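You operate a simulated robot arm through the tools that you are given. There is no shell and no other tool. Be economical: measure what you need, move in short steps, check, and stop when the job is done.

The job below is to be done with a simulated robot arm. You get a single attempt, and the scene is never put back.

## Task
Swap the cradled tube for tube 7, dust it and mark it white at 1.
Fine: old tube into notch 1 of the comb, unmarked; thick end to the stop; white cloth, back in its place; one mark; pen back in its well; leave the yellow pen and the other tubes.
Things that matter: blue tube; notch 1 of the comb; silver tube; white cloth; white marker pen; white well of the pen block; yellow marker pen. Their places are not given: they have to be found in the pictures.

It is judged by the outcome, as a careful person would: the job done as asked, and still so three seconds after it is handed in. It fails if anything else is knocked over, pushed out of place, dropped, spilled or broken. Flat cloth is picked up by pressing the open fingertips on it (5 to 10 N) and closing them slowly along it; thin cloth reads only 2 to 8 mm in the jaws.

## Robot
A 7-joint arm with a two-finger parallel gripper, fixed in place. Base frame: the origin is at the foot of the arm, x ahead of it, y to its left, z up; the work surface is at about z = 799. Readings come in mm, rad, newtons and seconds.
With the tool pointing down near the work surface it reaches from about 300 to 700 mm from the base axis. Its first joint turns from -1.152 to 1.152 rad. Payload 1.57 kg.
The tool frame sits at the grasp point between the pads (the TCP): z along the fingers, y along the line on which they close. The tips reach 30 mm beyond it. Largest opening 110 mm; finger width 24, thickness 12; the body of the gripper, 48 by 112 mm, starts 78 mm behind the TCP.
Orientation is that of the tool frame in the base frame, as a unit quaternion [w, x, y, z]. With the fingers straight down and closing along the base's y, the tool's x points along the base's -x, its y along +y and its z along -z.

## Interface
- The arm moves only by the tool apply_moves. Its argument "plan" is a list of rows, each an object (a shift or turn left out is 0, a gripper value left out holds the last) with "linear": the shift along the base's x, y, z in mm, a list of three; "rotation": the turn, a rotation vector about the base's x, y, z in degrees, a list of three; "grip": the gripper command, from -1 (fully open) to 1 (shut), values between in proportion. In form: [{"linear": [tx, ty, tz], "rotation": [ax, ay, az], "grip": grip}, ...]. A call has 1 to 20 rows; each row shifts and turns the commanded pose from where the row before left it. Rows are played at 5 a second. More than 50 mm and 0.15 rad between two rows, or a gripper value outside its range, and nothing of the call is played. A pose out of reach is approached as far as the arm can. The call stops where the force on the tool passes 40 N (or 10 N more than at its start, if that is more) or the arm is blocked; 0.2 s more then pass. The fingers move at their own pace (about 108 mm/s each) and stop on an object; they squeeze with about 27 N. The grip force told is the motor's: it shows also when the fingers shut on nothing. Time passes only in rows, and 0.2 s behind the last, so rows that do not move let the fingers close. The reply holds the time, the measured pose of the TCP, the force on the tool along the base axes, the opening and the grip force, in the units named above and with some noise.
- Cameras (640 x 400 px; columns grow to the right, rows downward): "scene" is fixed at [162.2, -394, 1386.8]; the picture's right is [0.71, -0.70, 0.00], its down [-0.49, -0.50, -0.71] and it looks along [0.50, 0.51, -0.70] (base axes); focal length 214 px, centre (320, 200). "wrist" rides on the gripper at [70, 16, -141] in the tool frame; the picture's right is [-0.23, 0.97, 0.00], its down [-0.85, -0.20, -0.48] and it looks along [-0.47, -0.11, 0.88] (tool axes); focal length 222 px, centre (320, 200).
- capture(camera): a new picture of that camera. No time passes.
- point_at(camera, pixels): there is no depth. For up to 12 entries [column, row, z] of the newest picture of that camera ("zoom" is the newest enlarged one), the place [x, y] in the base frame at which the ray of that pixel passes the height z, good to about 2 mm, but the place of the scene camera against the robot may be out by one fixed shift of up to 18 mm in any direction. No time passes.
- close_up(camera, box): a new picture of the part [left, top, right, bottom] of that camera's present view, enlarged. No time passes.
- finish_job(): hands the job in; it is judged then, once.

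Keep the steps short. Do not move on a guess: measure, check each grasp and each placing, and mend mistakes. In all there are 80 turns and 54 pictures (those below and enlarged ones count). Leave the gripper open and the arm clear of the work at the hand-in unless told otherwise, and finish with a single line.

The tools are called by a JSON object that holds its "op" and its "data". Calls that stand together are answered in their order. apply_moves: Moves the arm, as the interface text tells. Its arguments: {"type":"object","properties":{"plan":{"type":"array","items":{"type":"object","properties":{"linear":{"type":"array","items":{"type":"number"}},"rotation":{"type":"array","items":{"type":"number"}},"grip":{"type":"number"}}}}},"required":["plan"]} The other tools are called the same way: capture (camera) takes a picture; point_at (camera, pixels) gives the place at which the rays of pixels pass given heights; close_up (camera, box) takes an enlarged picture of a part of a camera's view; finish_job () hands the job in.

At the start:

```text
time: 0.0
tool_pos: [259.0, -217.0, 1210.8]
tool_rot: [0.0, -0.001, 1.0, 0.001]
ft_force: [-0.1, -0.4, 0.4]
opening: 110.1
finger_force: 0.1
```

scene: 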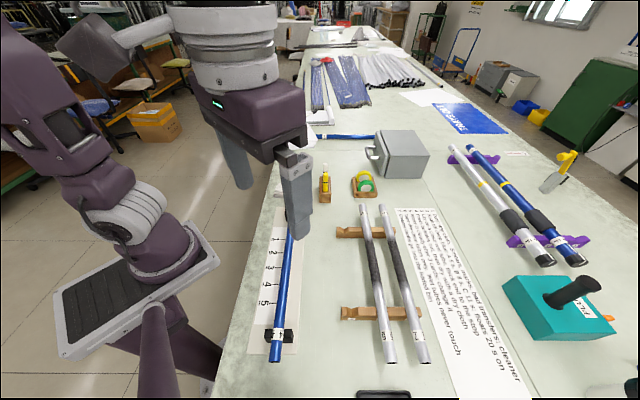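
wrist: 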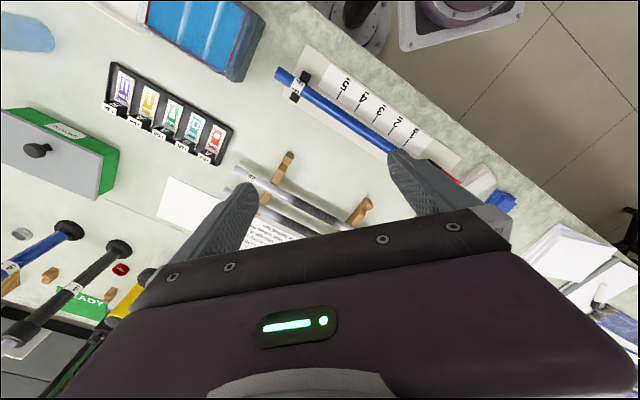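

I start by looking at the scene in detail: the ruler and cradle at left, the tube rack in the middle, and the comb, pens and cloth.

{"op": "close_up", "data": {"camera": "scene", "box": [230, 180, 450, 380]}}

{"op": "close_up", "data": {"camera": "scene", "box": [270, 40, 530, 210]}}

{"op": "close_up", "data": {"camera": "wrist", "box": [0, 0, 320, 200]}}

{"op": "close_up", "data": {"camera": "wrist", "box": [220, 30, 540, 230]}}

```text
2.00 times, centred on (340, 280) of scene
```

zoom: 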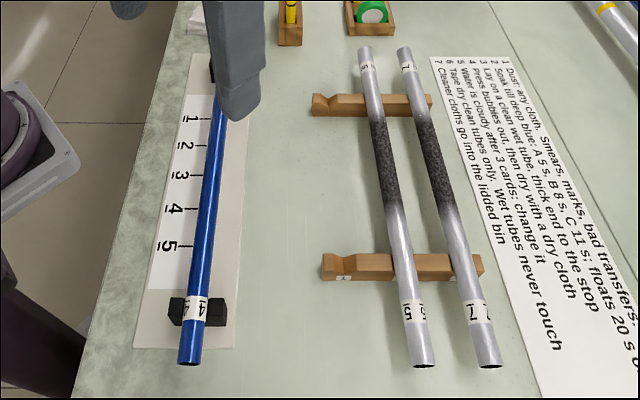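

```text
2.35 times, centred on (400, 125) of scene
```

zoom: 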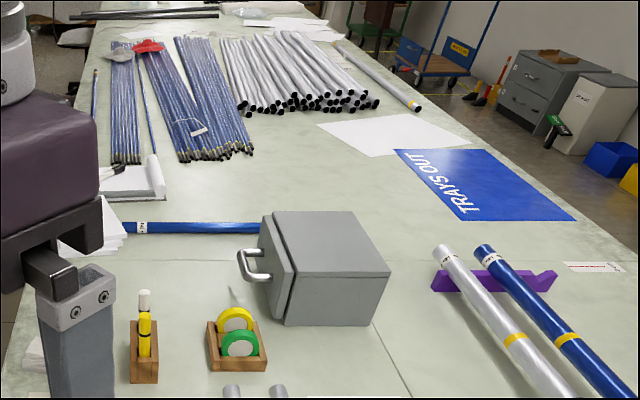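

```text
2.00 times, centred on (160, 100) of wrist
```

zoom: 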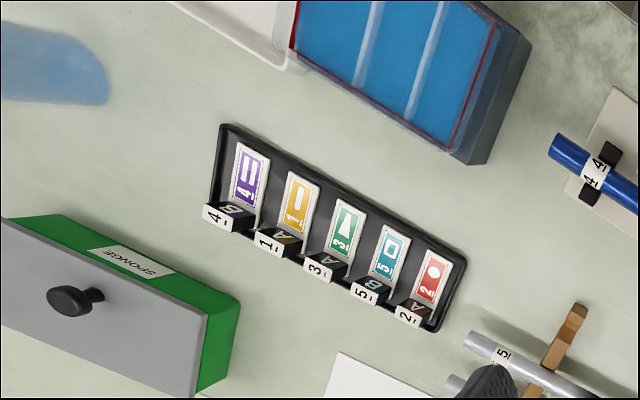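

```text
2.00 times, centred on (380, 130) of wrist
```

zoom: 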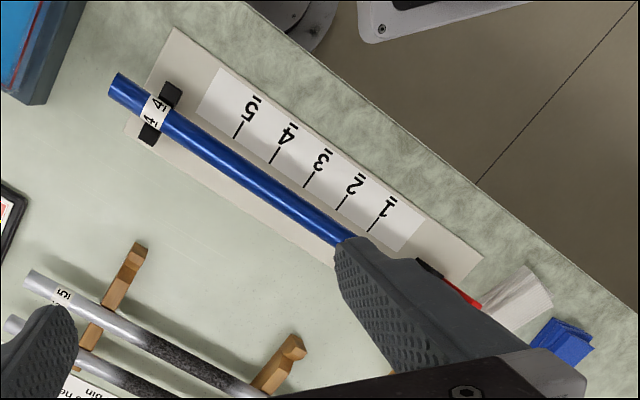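

The blue tube 4 sits in the ruler cradle and silver tube 7 is in the wooden comb. I'm taking rough positions of the key points.

{"op": "point_at", "data": {"camera": "wrist", "pixels": [[277, 72, 815], [388, 148, 815], [341, 97, 801], [408, 144, 801], [290, 155, 820], [355, 220, 820], [240, 170, 820], [480, 180, 800], [505, 200, 800]]}}

{"op": "point_at", "data": {"camera": "scene", "pixels": [[275, 360, 815], [287, 235, 815], [365, 206, 820], [392, 362, 820], [384, 206, 820], [425, 362, 820], [325, 200, 800], [364, 195, 800], [345, 233, 815], [350, 315, 815], [267, 303, 801], [278, 240, 801]]}}

{"op": "apply_moves", "data": {"plan": [{"linear": [30, 40, 0]}, {"linear": [30, 40, 0]}, {"linear": [30, 40, 0]}, {"linear": [30, 40, 0]}]}}

{"op": "capture", "data": {"camera": "scene"}}

{"op": "capture", "data": {"camera": "wrist"}}

```text
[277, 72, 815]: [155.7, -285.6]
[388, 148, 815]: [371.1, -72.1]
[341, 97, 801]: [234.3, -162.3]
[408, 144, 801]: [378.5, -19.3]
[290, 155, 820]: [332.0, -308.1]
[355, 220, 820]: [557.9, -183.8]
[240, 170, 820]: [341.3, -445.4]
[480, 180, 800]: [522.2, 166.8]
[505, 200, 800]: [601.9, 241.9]
```

```text
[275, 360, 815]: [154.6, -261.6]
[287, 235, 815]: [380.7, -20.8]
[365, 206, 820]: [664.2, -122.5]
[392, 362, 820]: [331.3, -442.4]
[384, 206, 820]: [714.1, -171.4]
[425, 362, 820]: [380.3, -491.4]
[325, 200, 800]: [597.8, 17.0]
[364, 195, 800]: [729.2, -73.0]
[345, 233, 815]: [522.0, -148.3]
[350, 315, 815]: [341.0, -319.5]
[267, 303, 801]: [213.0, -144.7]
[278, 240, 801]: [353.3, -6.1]
```

```text
time: 1.0
tool_pos: [380.8, -59.0, 1211.4]
tool_rot: [0.0, 0.0, 1.0, 0.0]
ft_force: [0.5, -0.3, 0.5]
opening: 110.2
finger_force: 0.0
```

```text
47 pictures are left
```

scene: 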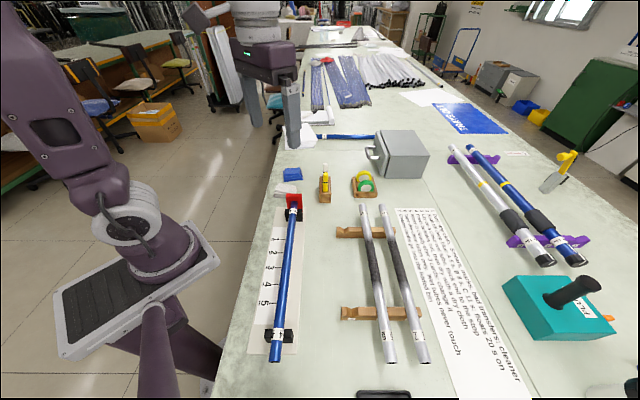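

```text
46 pictures are left
```

wrist: 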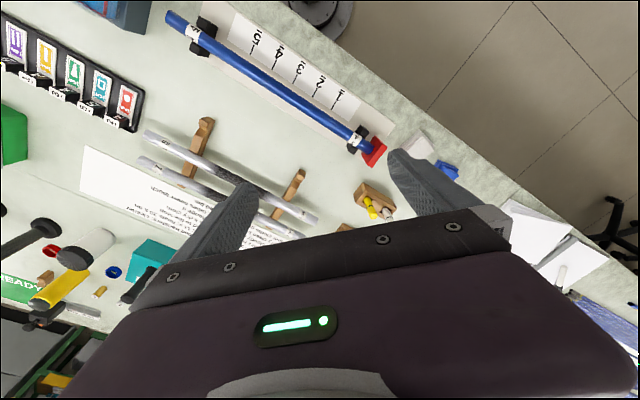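

Now the red stop, the cloths and the pen block are visible; I zoom in on them.

{"op": "close_up", "data": {"camera": "wrist", "box": [320, 100, 480, 230]}}

{"op": "close_up", "data": {"camera": "wrist", "box": [120, 90, 330, 240]}}

{"op": "close_up", "data": {"camera": "scene", "box": [255, 140, 415, 250]}}

{"op": "close_up", "data": {"camera": "scene", "box": [320, 280, 450, 370]}}

```text
3.08 times, centred on (400, 165) of wrist
```

zoom: 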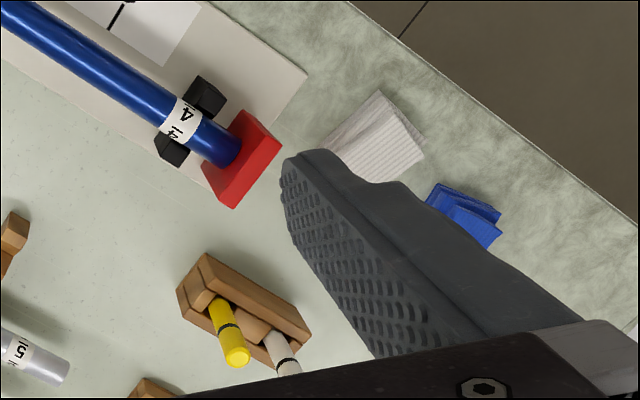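

```text
2.67 times, centred on (225, 165) of wrist
```

zoom: 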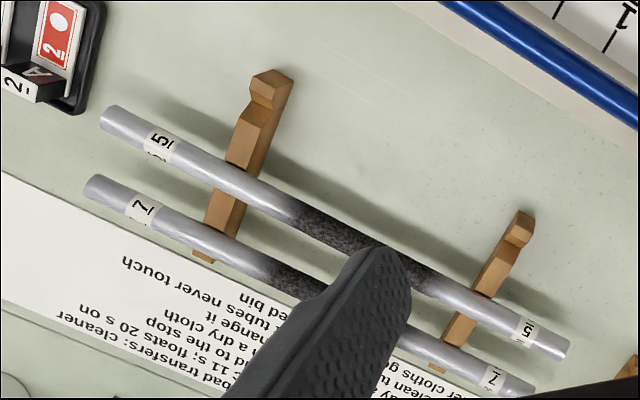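

```text
3.64 times, centred on (335, 195) of scene
```

zoom: 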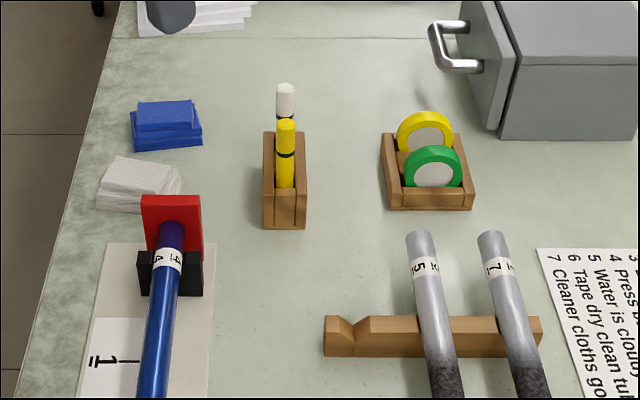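

```text
4.44 times, centred on (385, 325) of scene
```

zoom: 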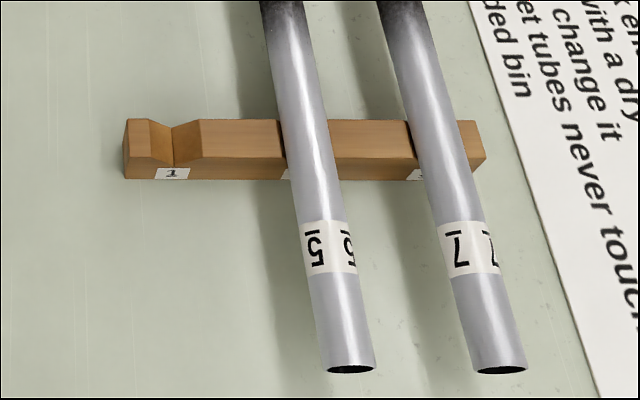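

Notch 1 is the free one, tube 7 lies in the outer notch, and the white pen stands behind the yellow one. I turn the tool about 44° to line up with the tubes and look from lower down.

{"op": "apply_moves", "data": {"plan": [{"linear": [0, -40, -30], "rotation": [0, 0, 8]}, {"linear": [0, -40, -30], "rotation": [0, 0, 8]}, {"linear": [0, -40, -20], "rotation": [0, 0, 8]}, {"linear": [0, -40, -20], "rotation": [0, 0, 8]}, {"linear": [0, -40, -20], "rotation": [0, 0, 8]}, {"linear": [0, -20, -20], "rotation": [0, 0, 4]}, {}]}}

{"op": "capture", "data": {"camera": "wrist"}}

```text
time: 2.6
tool_pos: [377.5, -277.5, 1068.5]
tool_rot: [0.0, -0.375, 0.927, 0.0]
ft_force: [0.0, -0.1, 0.4]
opening: 110.0
finger_force: 0.1
```

```text
41 pictures are left
```

wrist: 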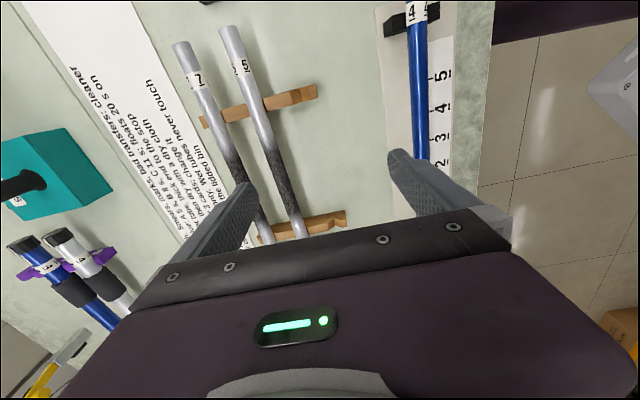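

The camera looks back toward the near ends of the tubes. I move ahead along the tubes and lower so that the whole comb is in view.

{"op": "apply_moves", "data": {"plan": [{"linear": [35, 30, -10]}, {"linear": [35, 30, -10]}, {"linear": [35, 30, -10]}, {"linear": [35, 30, -10]}, {"linear": [0, 0, 0]}]}}

{"op": "capture", "data": {"camera": "wrist"}}

```text
time: 3.8
tool_pos: [519.4, -156.0, 1028.8]
tool_rot: [-0.001, -0.374, 0.927, -0.001]
ft_force: [0.0, -0.2, 0.3]
opening: 110.0
finger_force: 0.1
```

```text
40 pictures are left
```

wrist: 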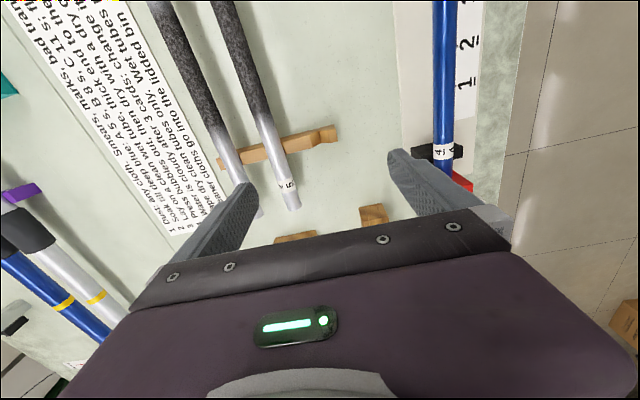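

{"op": "close_up", "data": {"camera": "wrist", "box": [160, 90, 350, 220]}}

{"op": "close_up", "data": {"camera": "wrist", "box": [390, 40, 510, 200]}}

```text
3.08 times, centred on (255, 155) of wrist
```

zoom: 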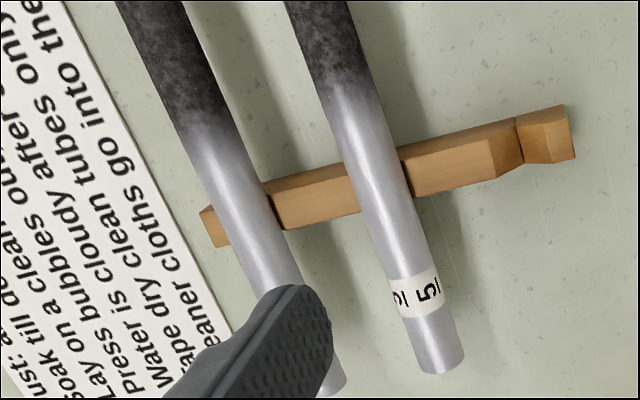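

```text
2.50 times, centred on (450, 120) of wrist
```

zoom: 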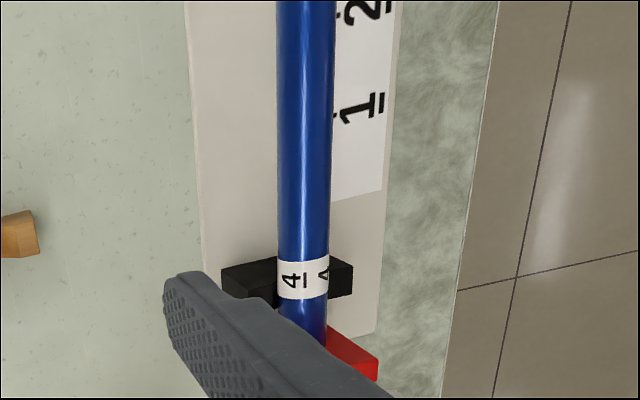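

{"op": "point_at", "data": {"camera": "wrist", "pixels": [[220.9, 170.3, 799], [338.4, 141.4, 799], [318.3, 138.8, 815], [272.9, 148.5, 830], [227.4, 153.4, 830], [444, 80, 820], [442.8, 152, 820], [178, 20, 830], [225, 10, 830], [434.5, 80, 820], [455, 80, 820], [292, 205, 830]]}}

{"op": "apply_moves", "data": {"plan": [{"linear": [35, 30, 0]}, {"linear": [35, 30, 0]}, {"linear": [20, 20, 0]}, {}]}}

{"op": "capture", "data": {"camera": "wrist"}}

```text
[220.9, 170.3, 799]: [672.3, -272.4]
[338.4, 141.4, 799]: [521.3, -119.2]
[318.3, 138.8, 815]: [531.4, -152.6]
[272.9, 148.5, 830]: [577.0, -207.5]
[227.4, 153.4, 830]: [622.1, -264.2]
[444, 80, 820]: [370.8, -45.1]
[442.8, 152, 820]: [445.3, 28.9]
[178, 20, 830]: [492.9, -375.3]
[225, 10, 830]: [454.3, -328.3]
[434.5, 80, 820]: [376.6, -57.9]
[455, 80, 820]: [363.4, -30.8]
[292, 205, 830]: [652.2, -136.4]
```

```text
time: 4.8
tool_pos: [609.8, -75.9, 1031.6]
tool_rot: [0.0, -0.375, 0.927, 0.0]
ft_force: [-0.1, -0.5, 0.6]
opening: 110.0
finger_force: 0.0
```

```text
37 pictures are left
```

wrist: 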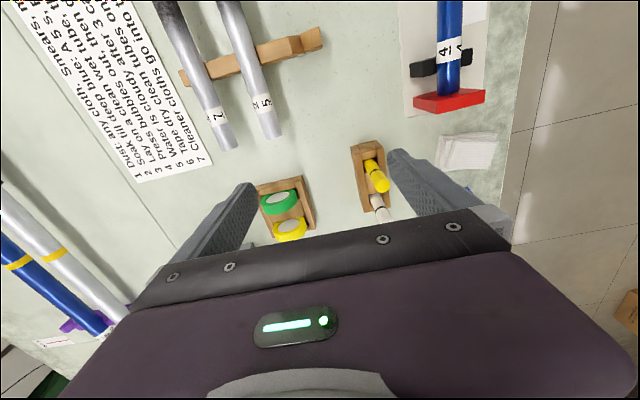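

A good view now. I zoom on the tube ends with the pens, and on the stop with the cloth.

{"op": "close_up", "data": {"camera": "wrist", "box": [340, 80, 510, 230]}}

{"op": "close_up", "data": {"camera": "wrist", "box": [150, 0, 340, 160]}}

```text
2.67 times, centred on (425, 155) of wrist
```

zoom: 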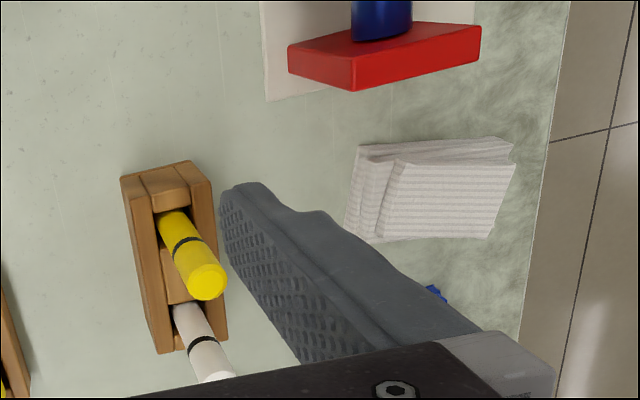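

```text
2.50 times, centred on (245, 80) of wrist
```

zoom: 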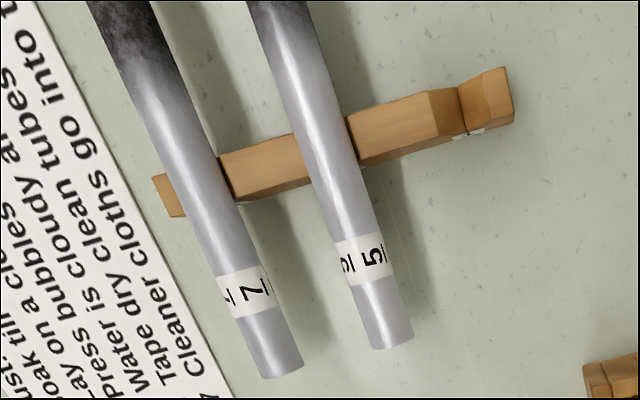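

{"op": "point_at", "data": {"camera": "wrist", "pixels": [[273, 139.2, 815], [273, 139.2, 830], [273, 139.2, 845], [322.2, 48, 799], [228.6, 149.6, 830], [187.4, 67.2, 799], [252.5, 60, 830], [310, 36, 815], [452, 82, 820], [366, 90, 799]]}}

{"op": "point_at", "data": {"camera": "zoom", "pixels": [[265, 378, 830], [303, 366, 830], [210, 175, 830], [238, 162, 830]]}}

{"op": "close_up", "data": {"camera": "wrist", "box": [400, 0, 500, 120]}}

```text
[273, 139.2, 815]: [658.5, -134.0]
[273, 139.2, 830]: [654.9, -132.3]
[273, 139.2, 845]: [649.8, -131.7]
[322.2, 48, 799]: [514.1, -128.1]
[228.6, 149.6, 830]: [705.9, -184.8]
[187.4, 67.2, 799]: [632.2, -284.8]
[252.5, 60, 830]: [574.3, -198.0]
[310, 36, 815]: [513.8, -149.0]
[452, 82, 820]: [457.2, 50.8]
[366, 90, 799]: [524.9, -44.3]
```

```text
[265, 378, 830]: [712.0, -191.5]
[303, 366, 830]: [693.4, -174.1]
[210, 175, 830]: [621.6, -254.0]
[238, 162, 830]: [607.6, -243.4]
```

```text
3.33 times, centred on (450, 60) of wrist
```

zoom: 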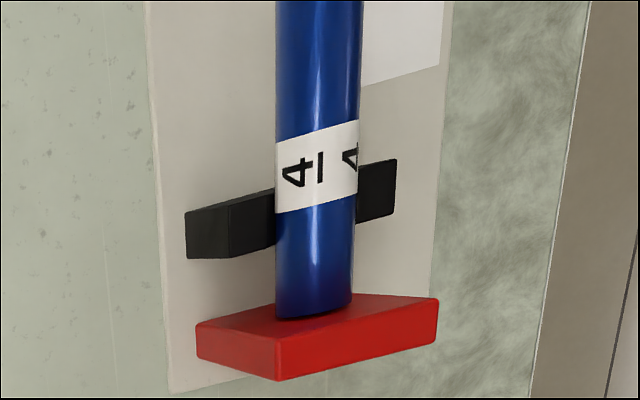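

Tube width may differ between the two ends, so I view the near ends from the same relative place to find the thick one.

{"op": "apply_moves", "data": {"plan": [{"linear": [-35, -34, 0]}, {"linear": [-35, -34, 0]}, {"linear": [-35, -34, 0]}, {"linear": [-35, -34, 0]}, {"linear": [-35, -34, 0]}, {"linear": [-35, -34, 0]}, {"linear": [-35, -34, 0]}, {"linear": [-35, -34, 0]}, {"linear": [-35, -34, 0]}, {}]}}

{"op": "capture", "data": {"camera": "wrist"}}

{"op": "close_up", "data": {"camera": "wrist", "box": [150, 0, 340, 160]}}

```text
time: 7.0
tool_pos: [292.8, -383.0, 1031.1]
tool_rot: [0.0, -0.375, 0.927, 0.0]
ft_force: [0.6, 1.4, -0.3]
opening: 110.1
finger_force: 0.1
```

```text
33 pictures are left
```

wrist: 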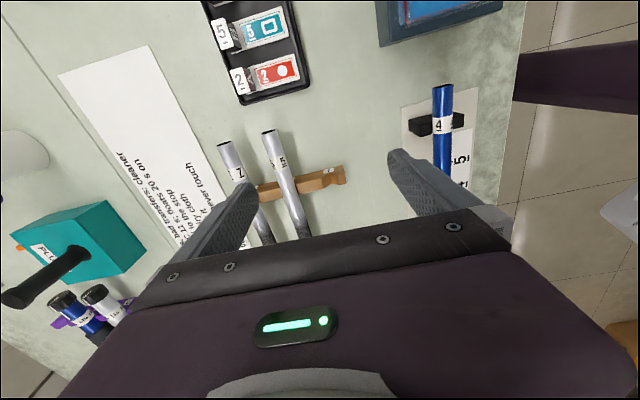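

```text
2.50 times, centred on (245, 80) of wrist
```

zoom: 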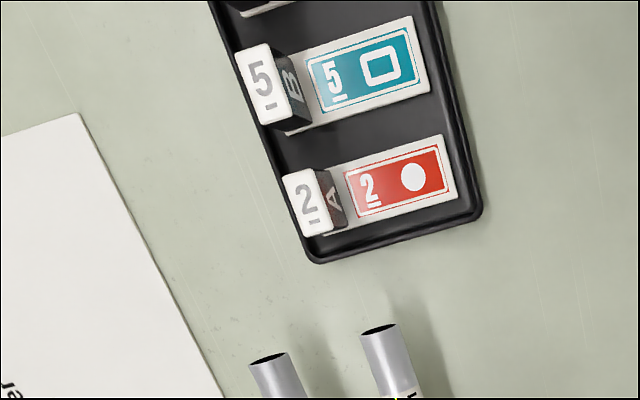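

{"op": "close_up", "data": {"camera": "wrist", "box": [205, 120, 295, 180]}}

{"op": "close_up", "data": {"camera": "wrist", "box": [400, 70, 500, 170]}}

```text
6.67 times, centred on (250, 150) of wrist
```

zoom: 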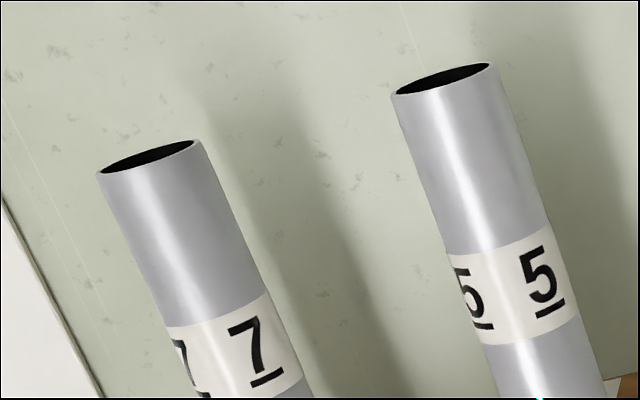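

```text
4.00 times, centred on (450, 120) of wrist
```

zoom: 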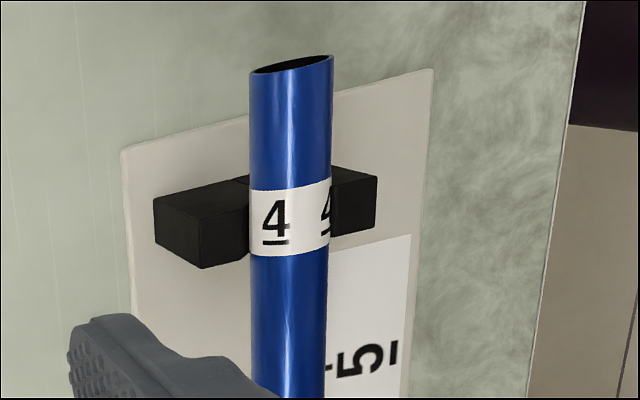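

{"op": "point_at", "data": {"camera": "wrist", "pixels": [[224.5, 143.6, 830], [268.4, 132.3, 830], [442.75, 86, 820], [216.6, 145.8, 830], [231.7, 141.3, 830], [260.6, 134.5, 830], [276.2, 129.9, 830]]}}

{"op": "point_at", "data": {"camera": "zoom", "pixels": [[250, 190, 825], [330, 180, 825], [250, 255, 825], [329, 243, 825]]}}

{"op": "apply_moves", "data": {"plan": [{"linear": [35, 35, -15]}, {"linear": [35, 35, -15]}, {"linear": [35, 35, -15]}, {"linear": [35, 35, -15]}, {"linear": [35, 35, 0]}, {"linear": [35, 35, 0]}, {"linear": [35, 35, 0]}, {"linear": [35, 35, 0]}, {"linear": [35, 35, 0]}, {}]}}

{"op": "capture", "data": {"camera": "wrist"}}

```text
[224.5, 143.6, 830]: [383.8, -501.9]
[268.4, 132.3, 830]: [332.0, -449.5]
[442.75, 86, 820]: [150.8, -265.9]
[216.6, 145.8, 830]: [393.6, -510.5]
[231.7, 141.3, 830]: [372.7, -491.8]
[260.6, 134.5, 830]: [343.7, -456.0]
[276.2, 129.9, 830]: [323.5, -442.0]
```

```text
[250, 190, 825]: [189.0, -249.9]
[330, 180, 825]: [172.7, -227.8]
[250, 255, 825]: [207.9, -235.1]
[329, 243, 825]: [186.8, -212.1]
```

```text
refused: row 1 steps farther than a row can; nothing moved
```

```text
29 pictures are left
```

wrist: 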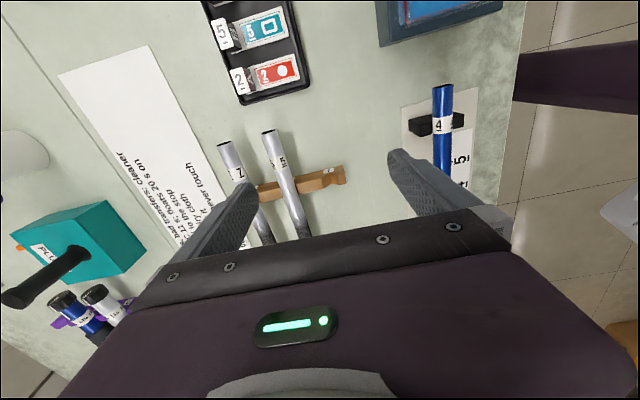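

The step was too long, so I redo it with shorter rows and correct the yaw to 45°.

{"op": "apply_moves", "data": {"plan": [{"linear": [34, 33, -10], "rotation": [0, 0, 1]}, {"linear": [34, 33, -10]}, {"linear": [34, 33, -10]}, {"linear": [34, 33, -10]}, {"linear": [34, 33, -10]}, {"linear": [34, 33, -10]}, {"linear": [34, 33, 0]}, {"linear": [34, 33, 0]}, {"linear": [34, 33, 0]}, {}]}}

{"op": "capture", "data": {"camera": "wrist"}}

{"op": "close_up", "data": {"camera": "wrist", "box": [160, 60, 320, 160]}}

```text
time: 9.2
tool_pos: [598.3, -86.3, 971.2]
tool_rot: [0.0, -0.383, 0.924, 0.0]
ft_force: [-0.6, 0.9, -0.6]
opening: 110.0
finger_force: 0.2
```

```text
28 pictures are left
```

wrist: 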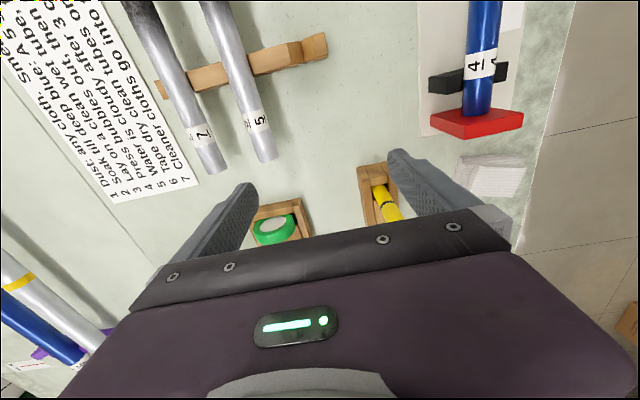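

```text
4.00 times, centred on (240, 110) of wrist
```

zoom: 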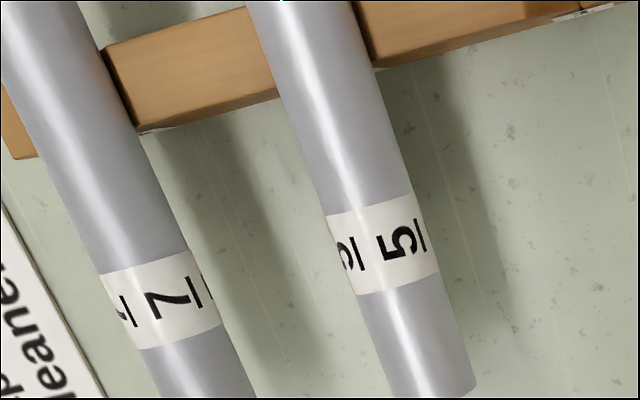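

{"op": "point_at", "data": {"camera": "zoom", "pixels": [[98, 275, 830], [188, 250, 830], [137, 350, 830], [222, 322, 830], [325, 217, 830], [410, 196, 830], [357, 295, 830], [440, 270, 830], [137, 132, 822], [374, 68, 822], [18, 158, 799]]}}

{"op": "close_up", "data": {"camera": "wrist", "box": [210, 20, 340, 100]}}

{"op": "close_up", "data": {"camera": "wrist", "box": [420, 0, 540, 200]}}

```text
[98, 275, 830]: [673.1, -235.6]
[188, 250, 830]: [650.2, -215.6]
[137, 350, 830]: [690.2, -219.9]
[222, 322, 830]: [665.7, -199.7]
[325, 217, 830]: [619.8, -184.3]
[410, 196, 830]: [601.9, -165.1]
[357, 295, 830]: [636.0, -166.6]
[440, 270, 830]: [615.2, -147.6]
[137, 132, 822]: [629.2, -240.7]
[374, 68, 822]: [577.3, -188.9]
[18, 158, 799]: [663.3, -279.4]
```

```text
4.92 times, centred on (275, 60) of wrist
```

zoom: 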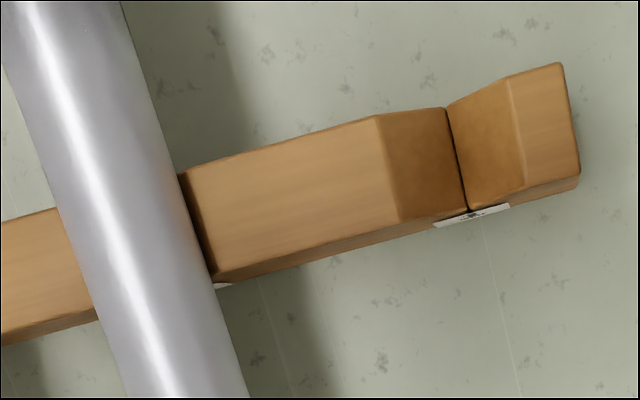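

```text
2.00 times, centred on (480, 100) of wrist
```

zoom: 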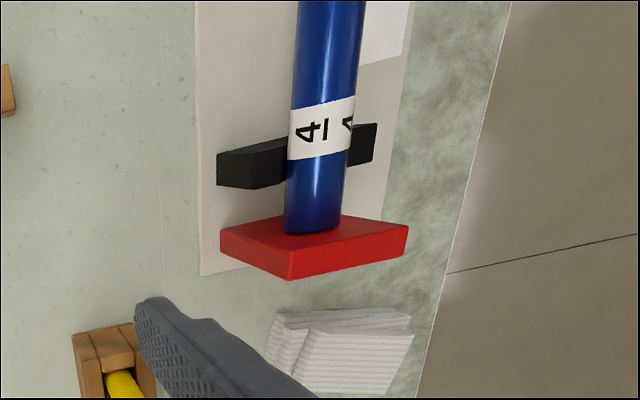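

Far-end diameters come out larger than near-end ones for tube 7, so the thick end already points toward the stop. I measure notch 1, the blue tube, stop, cloth and pen block from this view.

{"op": "point_at", "data": {"camera": "wrist", "pixels": [[300.4, 41.1, 815], [305, 62, 815], [323.8, 32.2, 831], [327.8, 54.9, 831], [465, 53.5, 830], [497.5, 48.5, 830], [473.5, 115, 830], [499, 107.5, 830]]}}

{"op": "point_at", "data": {"camera": "zoom", "pixels": [[220, 230, 830], [290, 280, 799], [405, 252, 799], [217, 155, 820], [252, 155, 820], [268, 350, 805], [405, 315, 805], [412, 345, 805], [390, 395, 805]]}}

```text
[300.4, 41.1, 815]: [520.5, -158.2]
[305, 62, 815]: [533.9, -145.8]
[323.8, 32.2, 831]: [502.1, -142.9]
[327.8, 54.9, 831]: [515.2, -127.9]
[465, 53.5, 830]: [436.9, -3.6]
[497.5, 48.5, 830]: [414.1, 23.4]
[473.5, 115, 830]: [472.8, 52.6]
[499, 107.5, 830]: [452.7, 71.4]
```

```text
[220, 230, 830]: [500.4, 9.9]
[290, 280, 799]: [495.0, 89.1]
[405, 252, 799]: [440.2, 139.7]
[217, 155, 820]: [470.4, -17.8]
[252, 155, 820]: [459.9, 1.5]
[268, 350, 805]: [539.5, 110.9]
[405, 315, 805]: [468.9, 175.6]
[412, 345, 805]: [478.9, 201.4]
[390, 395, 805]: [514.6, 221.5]
```

Notch 1 is at about p=-480 across the tubes, where p=(y−x)/√2, and the blue tube is at about p=-295. I move above the blue tube's middle (309, -108).

{"op": "apply_moves", "data": {"plan": [{"linear": [-42, -4, -10], "grip": -0.2}, {"linear": [-42, -4, -10]}, {"linear": [-42, -4, -10]}, {"linear": [-42, -4, -10]}, {"linear": [-42, -3, -10]}, {"linear": [-42, -3, -10]}, {"linear": [-37, 0, -10]}, {}]}}

{"op": "capture", "data": {"camera": "wrist"}}

```text
time: 11.0
tool_pos: [308.5, -107.8, 900.5]
tool_rot: [-0.001, -0.383, 0.924, 0.0]
ft_force: [-0.7, -0.3, -0.2]
opening: 66.2
finger_force: 0.0
```

```text
24 pictures are left
```

wrist: 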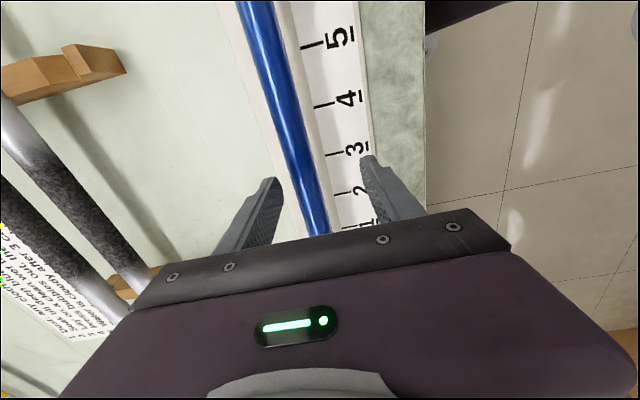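

{"op": "close_up", "data": {"camera": "wrist", "box": [230, 0, 390, 200]}}

{"op": "point_at", "data": {"camera": "wrist", "pixels": [[257, 30, 820], [257, 30, 840], [290, 130, 820], [290, 130, 840], [290, 130, 850], [110, 75, 799], [350, 90, 800]]}}

```text
2.00 times, centred on (310, 100) of wrist
```

zoom: 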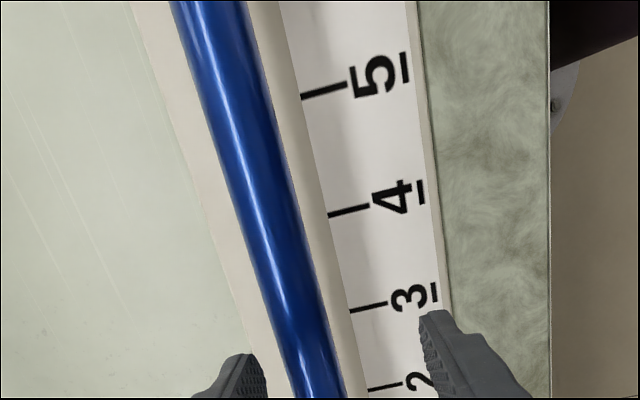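

```text
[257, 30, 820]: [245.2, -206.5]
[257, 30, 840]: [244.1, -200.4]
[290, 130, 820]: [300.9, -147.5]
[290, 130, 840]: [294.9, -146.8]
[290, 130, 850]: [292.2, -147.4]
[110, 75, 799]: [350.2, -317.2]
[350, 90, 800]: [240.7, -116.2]
```

The lower view puts the blue tube at about p=-311 and its axis near z≈850. I shift sideways by (11.7, -11.7), go down to 855, and look again.

{"op": "apply_moves", "data": {"plan": [{"linear": [11.7, -11.7, 0]}, {"linear": [0, 0, -25]}, {"linear": [0, 0, -20]}, {}]}}

{"op": "close_up", "data": {"camera": "wrist", "box": [220, 40, 420, 240]}}

```text
time: 12.0
tool_pos: [321.2, -117.9, 856.7]
tool_rot: [0.0, -0.383, 0.924, 0.0]
ft_force: [-0.2, -0.1, -0.1]
opening: 66.1
finger_force: 0.1
```

```text
2.00 times, centred on (320, 140) of wrist
```

zoom: 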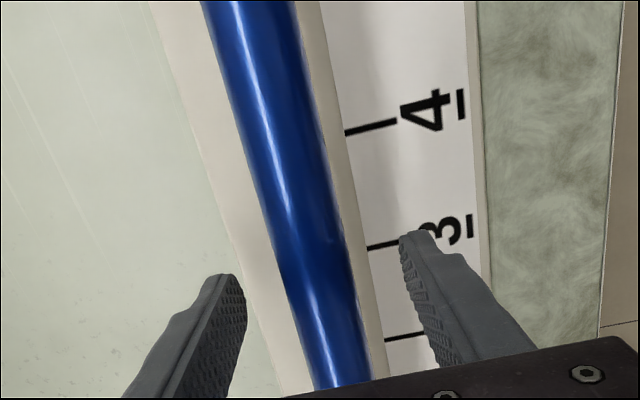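

The tube is centred between the fingers. I lower 8 mm more and close.

{"op": "apply_moves", "data": {"plan": [{"linear": [0, 0, -8]}, {"grip": 0.2}, {"grip": 0.6}, {"grip": 1}, {}, {}]}}

```text
time: 13.4
tool_pos: [320.7, -118.1, 849.7]
tool_rot: [-0.001, -0.382, 0.924, 0.001]
ft_force: [-12.0, 13.3, 8.6]
opening: 24.2
finger_force: 27.3
```

Grip holds at 24.2 mm. I lift a little and check.

{"op": "apply_moves", "data": {"plan": [{"linear": [0, 0, 10]}, {"linear": [0, 0, 15]}, {"linear": [0, 0, 25]}, {}, {}]}}

{"op": "capture", "data": {"camera": "scene"}}

```text
time: 14.6
tool_pos: [321.7, -118.8, 898.9]
tool_rot: [0.0, -0.384, 0.924, -0.001]
ft_force: [-0.1, 0.1, -0.8]
opening: 24.1
finger_force: 26.5
```

```text
21 pictures are left
```

scene: 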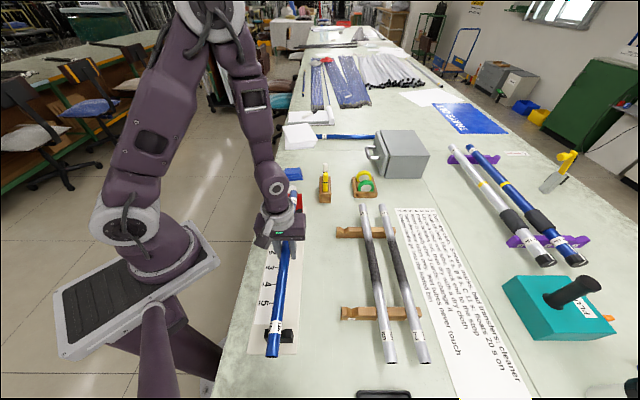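

The tube is held level. I carry it sideways to above notch 1, keeping clear of tube 5, and lower partway.

{"op": "apply_moves", "data": {"plan": [{"linear": [30, -30, 0]}, {"linear": [30, -30, 0]}, {"linear": [30, -30, 0]}, {"linear": [29, -29, 0]}, {"linear": [0, 0, -15]}, {}]}}

{"op": "capture", "data": {"camera": "wrist"}}

```text
time: 16.0
tool_pos: [442.6, -238.9, 883.2]
tool_rot: [0.0, -0.383, 0.924, 0.0]
ft_force: [0.8, 0.1, -0.4]
opening: 24.1
finger_force: 26.8
```

```text
20 pictures are left
```

wrist: 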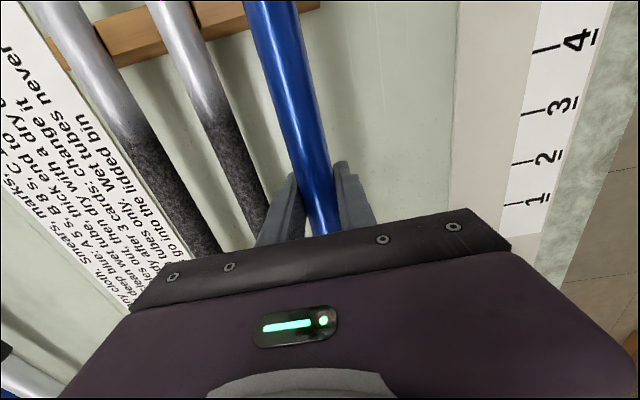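

Aligned with p=-482. I lower in small steps watching the force.

{"op": "apply_moves", "data": {"plan": [{"linear": [0.8, 0.8, -15]}, {"linear": [0, 0, -8]}, {"linear": [0, 0, -4]}, {"linear": [0, 0, -3]}, {}]}}

```text
time: 17.2
tool_pos: [442.4, -237.9, 853.5]
tool_rot: [0.0, -0.383, 0.924, 0.0]
ft_force: [-0.1, 0.2, -1.0]
opening: 24.0
finger_force: 27.5
```

{"op": "apply_moves", "data": {"plan": [{"linear": [0, 0, -3]}, {"linear": [0, 0, -3]}, {}]}}

{"op": "apply_moves", "data": {"plan": [{"linear": [0, 0, -2]}, {"linear": [0, 0, -2]}, {}]}}

```text
time: 18.0
tool_pos: [442.7, -238.0, 846.5]
tool_rot: [0.0, -0.383, 0.924, 0.0]
ft_force: [0.6, -0.4, -1.3]
opening: 24.0
finger_force: 27.2
```

```text
time: 18.8
tool_pos: [441.4, -238.5, 842.9]
tool_rot: [0.0, -0.383, 0.924, 0.0]
ft_force: [1.0, -0.9, -0.6]
opening: 23.7
finger_force: 26.8
```

{"op": "apply_moves", "data": {"plan": [{"linear": [0, 0, -2]}, {"linear": [0, 0, -2]}, {}]}}

{"op": "capture", "data": {"camera": "scene"}}

{"op": "close_up", "data": {"camera": "scene", "box": [310, 270, 450, 370]}}

```text
time: 19.6
tool_pos: [442.6, -238.1, 840.2]
tool_rot: [0.0, -0.383, 0.924, -0.001]
ft_force: [-0.1, -0.8, -0.9]
opening: 24.1
finger_force: 27.3
```

```text
19 pictures are left
```

scene: 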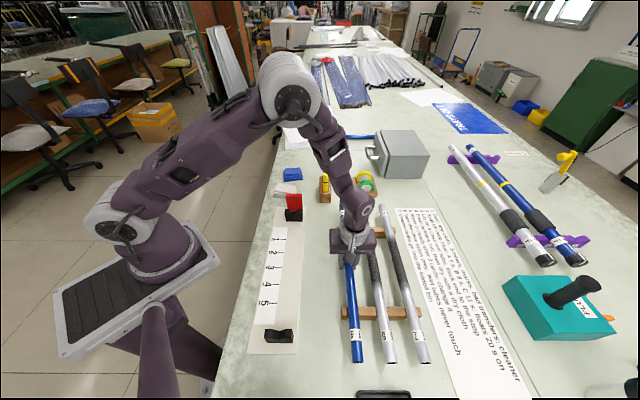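

```text
4.00 times, centred on (380, 320) of scene
```

zoom: 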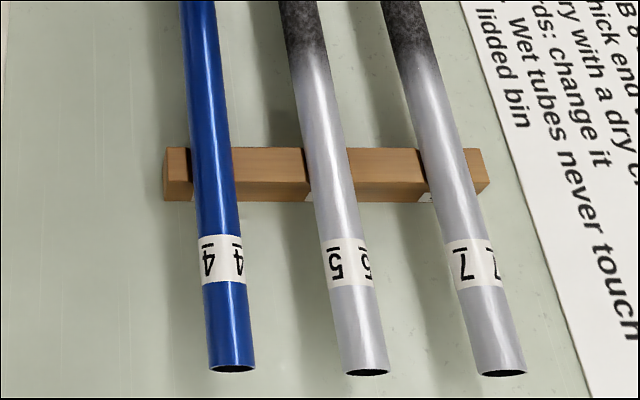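

It looks nearly seated and lined up with the others. I continue down in small steps.

{"op": "apply_moves", "data": {"plan": [{"linear": [0, 0, -2]}, {}]}}

{"op": "apply_moves", "data": {"plan": [{"linear": [0, 0, -2]}, {}]}}

```text
time: 20.2
tool_pos: [442.3, -237.8, 837.9]
tool_rot: [0.0, -0.383, 0.924, -0.001]
ft_force: [-1.9, 1.4, 4.0]
opening: 24.0
finger_force: 27.4
```

```text
time: 20.8
tool_pos: [441.7, -237.5, 835.5]
tool_rot: [0.0, -0.383, 0.924, 0.0]
ft_force: [-7.9, 6.9, 22.0]
opening: 23.8
finger_force: 27.1
```

Contact and seating at about 838. I ease up 1.5 mm, nudge toward the notch, and release to a 46 mm opening.

{"op": "apply_moves", "data": {"plan": [{"linear": [-0.7, 0.7, 1.7]}, {}, {"grip": 0.16}, {}, {"linear": [0, 0, 20]}, {"linear": [0, 0, 30]}, {"linear": [0, 0, 30]}, {}]}}

{"op": "capture", "data": {"camera": "wrist"}}

```text
time: 22.6
tool_pos: [443.5, -237.0, 917.2]
tool_rot: [0.0, -0.382, 0.924, 0.0]
ft_force: [-0.9, 0.2, 0.6]
opening: 46.4
finger_force: 0.0
```

```text
17 pictures are left
```

wrist: 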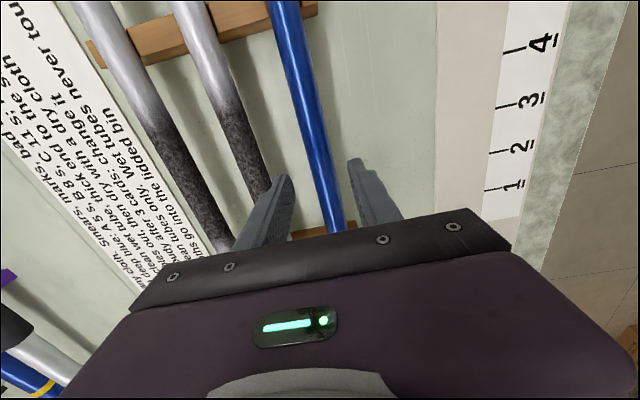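

Blue is seated. I measure the tube axes at the seated height 838.

{"op": "point_at", "data": {"camera": "wrist", "pixels": [[285, 30, 838], [309, 120, 838], [216, 60, 838], [153, 100, 838], [110, 30, 838], [506, 190, 802], [497, 218, 802], [520, 104, 802]]}}

{"op": "close_up", "data": {"camera": "wrist", "box": [60, 0, 340, 200]}}

```text
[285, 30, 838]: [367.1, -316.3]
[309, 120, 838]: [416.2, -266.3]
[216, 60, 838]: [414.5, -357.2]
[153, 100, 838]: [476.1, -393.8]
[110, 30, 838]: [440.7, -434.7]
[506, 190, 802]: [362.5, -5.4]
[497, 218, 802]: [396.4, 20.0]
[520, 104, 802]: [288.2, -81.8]
```

```text
2.00 times, centred on (200, 100) of wrist
```

zoom: 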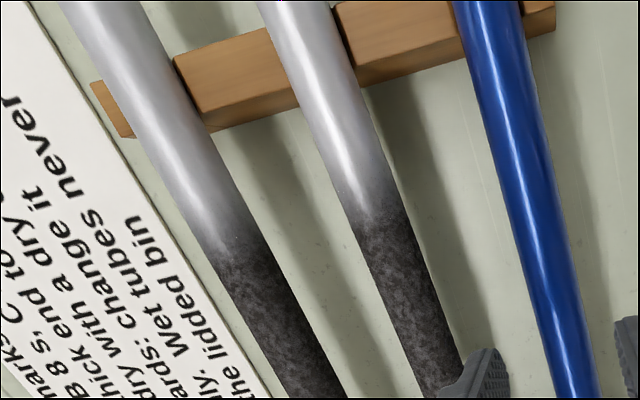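

Tube 7's axis is at p≈-622.7. I move over its middle (543, -338) and descend to 870, then look.

{"op": "apply_moves", "data": {"plan": [{"linear": [33, -33, 0], "grip": 0.05}, {"linear": [33, -33, 0]}, {"linear": [33.3, -34.7, 0]}, {"linear": [0, 0, -25]}, {"linear": [0, 0, -20]}, {}]}}

{"op": "close_up", "data": {"camera": "wrist", "box": [220, 40, 420, 240]}}

```text
time: 24.0
tool_pos: [542.8, -338.8, 872.1]
tool_rot: [0.0, -0.382, 0.924, 0.0]
ft_force: [0.0, -0.2, -0.9]
opening: 52.3
finger_force: 0.0
```

```text
2.00 times, centred on (320, 140) of wrist
```

zoom: 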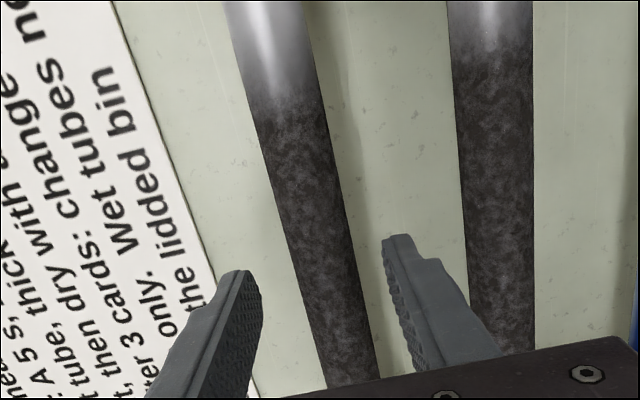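

Well centred. I descend to 839 and close.

{"op": "apply_moves", "data": {"plan": [{"linear": [-0.8, 0.8, -18]}, {"linear": [0, 0, -15]}, {"grip": 0.3}, {"grip": 0.6}, {"grip": 1}, {}, {}]}}

```text
time: 25.6
tool_pos: [541.5, -337.4, 840.2]
tool_rot: [0.0, -0.382, 0.924, 0.0]
ft_force: [-5.0, 4.7, 1.9]
opening: 24.1
finger_force: 26.7
```

Held at 24.1 mm. I lift and carry it over toward the cradle, keeping about 5 mm short of the stop.

{"op": "apply_moves", "data": {"plan": [{"linear": [0, 0, 15]}, {"linear": [0, 0, 25]}, {"linear": [0, 0, 30]}, {"linear": [-32, 31.2, 0]}, {"linear": [-32, 31.2, 0]}, {"linear": [-32, 31.2, 0]}, {"linear": [-32, 31.2, 0]}, {"linear": [-32, 31.2, 0]}, {"linear": [-32, 31.2, 0]}, {"linear": [-31, 31.2, 0]}, {}]}}

{"op": "capture", "data": {"camera": "scene"}}

```text
time: 28.0
tool_pos: [317.5, -117.9, 909.0]
tool_rot: [0.001, -0.383, 0.924, 0.0]
ft_force: [-0.7, -0.1, -0.8]
opening: 23.7
finger_force: 26.4
```

```text
14 pictures are left
```

scene: 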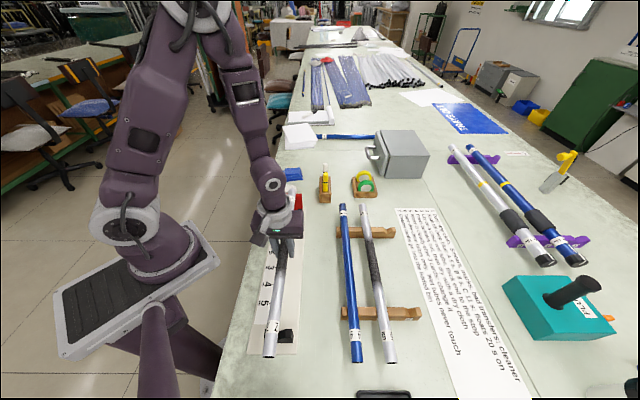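

{"op": "apply_moves", "data": {"plan": [{"linear": [1.1, -1.1, -20]}, {"linear": [0, 0, -20]}, {"linear": [0, 0, -10]}, {}]}}

{"op": "apply_moves", "data": {"plan": [{"linear": [0, 0, -3]}, {}]}}

{"op": "apply_moves", "data": {"plan": [{"linear": [0, 0, -2]}, {}]}}

```text
time: 29.0
tool_pos: [318.1, -120.8, 859.5]
tool_rot: [0.001, -0.382, 0.924, 0.0]
ft_force: [0.6, 0.5, -0.6]
opening: 23.8
finger_force: 26.7
```

```text
time: 29.6
tool_pos: [318.0, -119.3, 856.6]
tool_rot: [0.0, -0.383, 0.924, 0.0]
ft_force: [0.7, -0.3, -1.9]
opening: 23.9
finger_force: 26.9
```

```text
time: 30.2
tool_pos: [318.1, -119.7, 854.8]
tool_rot: [-0.001, -0.382, 0.924, -0.001]
ft_force: [-0.8, 0.2, 0.7]
opening: 23.9
finger_force: 26.8
```

Just above the seat now. I slide toward the stop in small steps, watching for force along the tube.

{"op": "apply_moves", "data": {"plan": [{"linear": [1.4, 1.4, -1]}, {"linear": [1.4, 1.4, 0]}, {}]}}

{"op": "apply_moves", "data": {"plan": [{"linear": [1, 1, 0]}, {}]}}

{"op": "apply_moves", "data": {"plan": [{"linear": [1, 1, 0]}, {}]}}

```text
time: 31.0
tool_pos: [319.8, -116.8, 853.0]
tool_rot: [0.0, -0.382, 0.924, 0.0]
ft_force: [-0.8, -1.0, -0.4]
opening: 24.0
finger_force: 26.8
```

```text
time: 31.6
tool_pos: [319.5, -117.0, 852.3]
tool_rot: [-0.002, -0.381, 0.925, 0.0]
ft_force: [-12.6, -14.6, -1.9]
opening: 23.8
finger_force: 27.4
```

```text
time: 32.2
tool_pos: [323.2, -114.7, 853.9]
tool_rot: [0.0, -0.381, 0.924, 0.0]
ft_force: [-16.7, -17.1, -1.2]
opening: 24.3
finger_force: 26.2
```

Touching the stop (about 20 N). I back off about 1.4 mm to relieve the force, then lower to seat.

{"op": "apply_moves", "data": {"plan": [{"linear": [-0.8, -0.8, -1]}, {"linear": [0, 0, -1.5]}, {}]}}

{"op": "apply_moves", "data": {"plan": [{"linear": [0, 0, -1.5]}, {}]}}

```text
time: 33.0
tool_pos: [322.7, -115.2, 850.9]
tool_rot: [0.001, -0.384, 0.923, 0.0]
ft_force: [-1.8, -5.8, 19.7]
opening: 24.1
finger_force: 26.8
```

```text
time: 33.6
tool_pos: [323.4, -116.1, 849.2]
tool_rot: [0.001, -0.382, 0.924, -0.001]
ft_force: [6.3, -5.9, 23.1]
opening: 24.1
finger_force: 27.0
```

Seated. I ease up, release and rise, then check.

{"op": "apply_moves", "data": {"plan": [{"linear": [0, 0, 2]}, {}, {"grip": 0.1}, {}, {"linear": [0, 0, 25]}, {"linear": [0, 0, 40]}, {"linear": [0, 0, 40]}, {}]}}

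{"op": "capture", "data": {"camera": "wrist"}}

```text
time: 35.4
tool_pos: [321.7, -116.2, 956.9]
tool_rot: [0.0, -0.382, 0.924, 0.0]
ft_force: [0.9, -0.3, -0.2]
opening: 49.6
finger_force: 0.0
```

```text
13 pictures are left
```

wrist: 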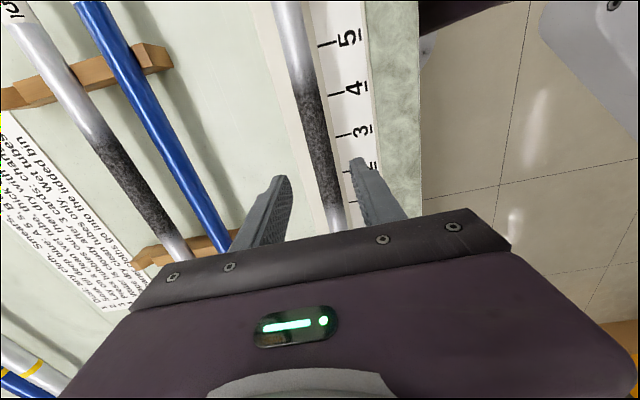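

Both tubes are seated. I get the dust extent, then fly to a spot looking down at the cloth.

{"op": "point_at", "data": {"camera": "wrist", "pixels": [[307, 82, 861], [333, 200, 861], [325, 170, 850]]}}

{"op": "apply_moves", "data": {"plan": [{"linear": [25, 33, 0], "grip": -0.2}, {"linear": [30, 37, 0]}, {"linear": [30, 37, 0]}, {"linear": [30, 37, 0]}, {"linear": [30, 37, 0]}, {"linear": [30, 38, 0]}, {"linear": [30, 38, 0]}, {"linear": [30, 38, 0]}, {"linear": [28, 38, 0]}, {}]}}

{"op": "capture", "data": {"camera": "wrist"}}

```text
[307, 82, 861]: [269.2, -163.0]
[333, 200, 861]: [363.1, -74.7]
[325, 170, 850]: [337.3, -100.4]
```

```text
time: 37.6
tool_pos: [582.1, 214.9, 954.1]
tool_rot: [0.0, -0.382, 0.924, 0.0]
ft_force: [0.0, 0.3, -0.5]
opening: 66.1
finger_force: 0.0
```

```text
12 pictures are left
```

wrist: 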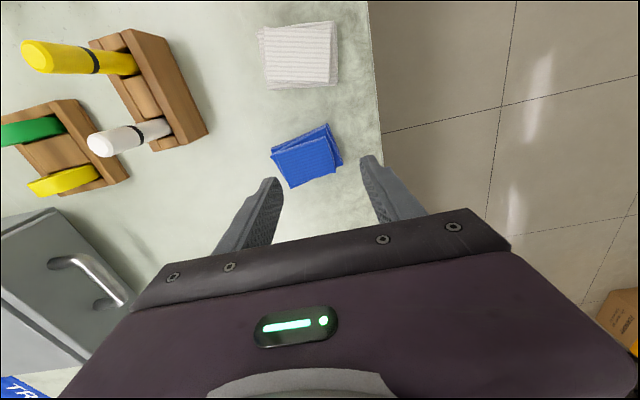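

The white cloth is at (300,55), blue cloth below it, pens at left. I measure the cloth corners and pen-block points.

{"op": "point_at", "data": {"camera": "wrist", "pixels": [[262, 27, 803], [333, 23, 803], [338, 85, 803], [268, 88, 803], [300, 56, 803], [160, 130, 840], [125, 62, 840], [90, 42, 840], [160, 27, 840], [206, 133, 840], [150, 150, 840], [368, 40, 799]]}}

{"op": "close_up", "data": {"camera": "wrist", "box": [10, 10, 350, 200]}}

```text
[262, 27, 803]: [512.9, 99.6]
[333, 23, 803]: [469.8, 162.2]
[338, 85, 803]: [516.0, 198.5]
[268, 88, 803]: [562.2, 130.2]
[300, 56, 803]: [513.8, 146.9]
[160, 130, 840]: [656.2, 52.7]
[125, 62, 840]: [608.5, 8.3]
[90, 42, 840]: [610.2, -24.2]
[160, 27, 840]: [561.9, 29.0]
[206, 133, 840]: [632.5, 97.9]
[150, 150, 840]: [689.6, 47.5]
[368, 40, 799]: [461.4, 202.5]
```

```text
1.88 times, centred on (180, 105) of wrist
```

zoom: 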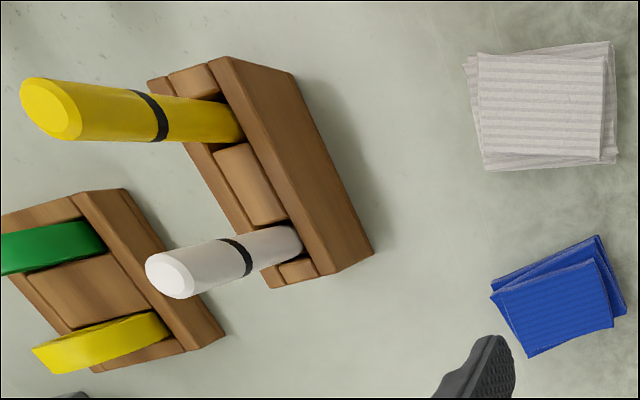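

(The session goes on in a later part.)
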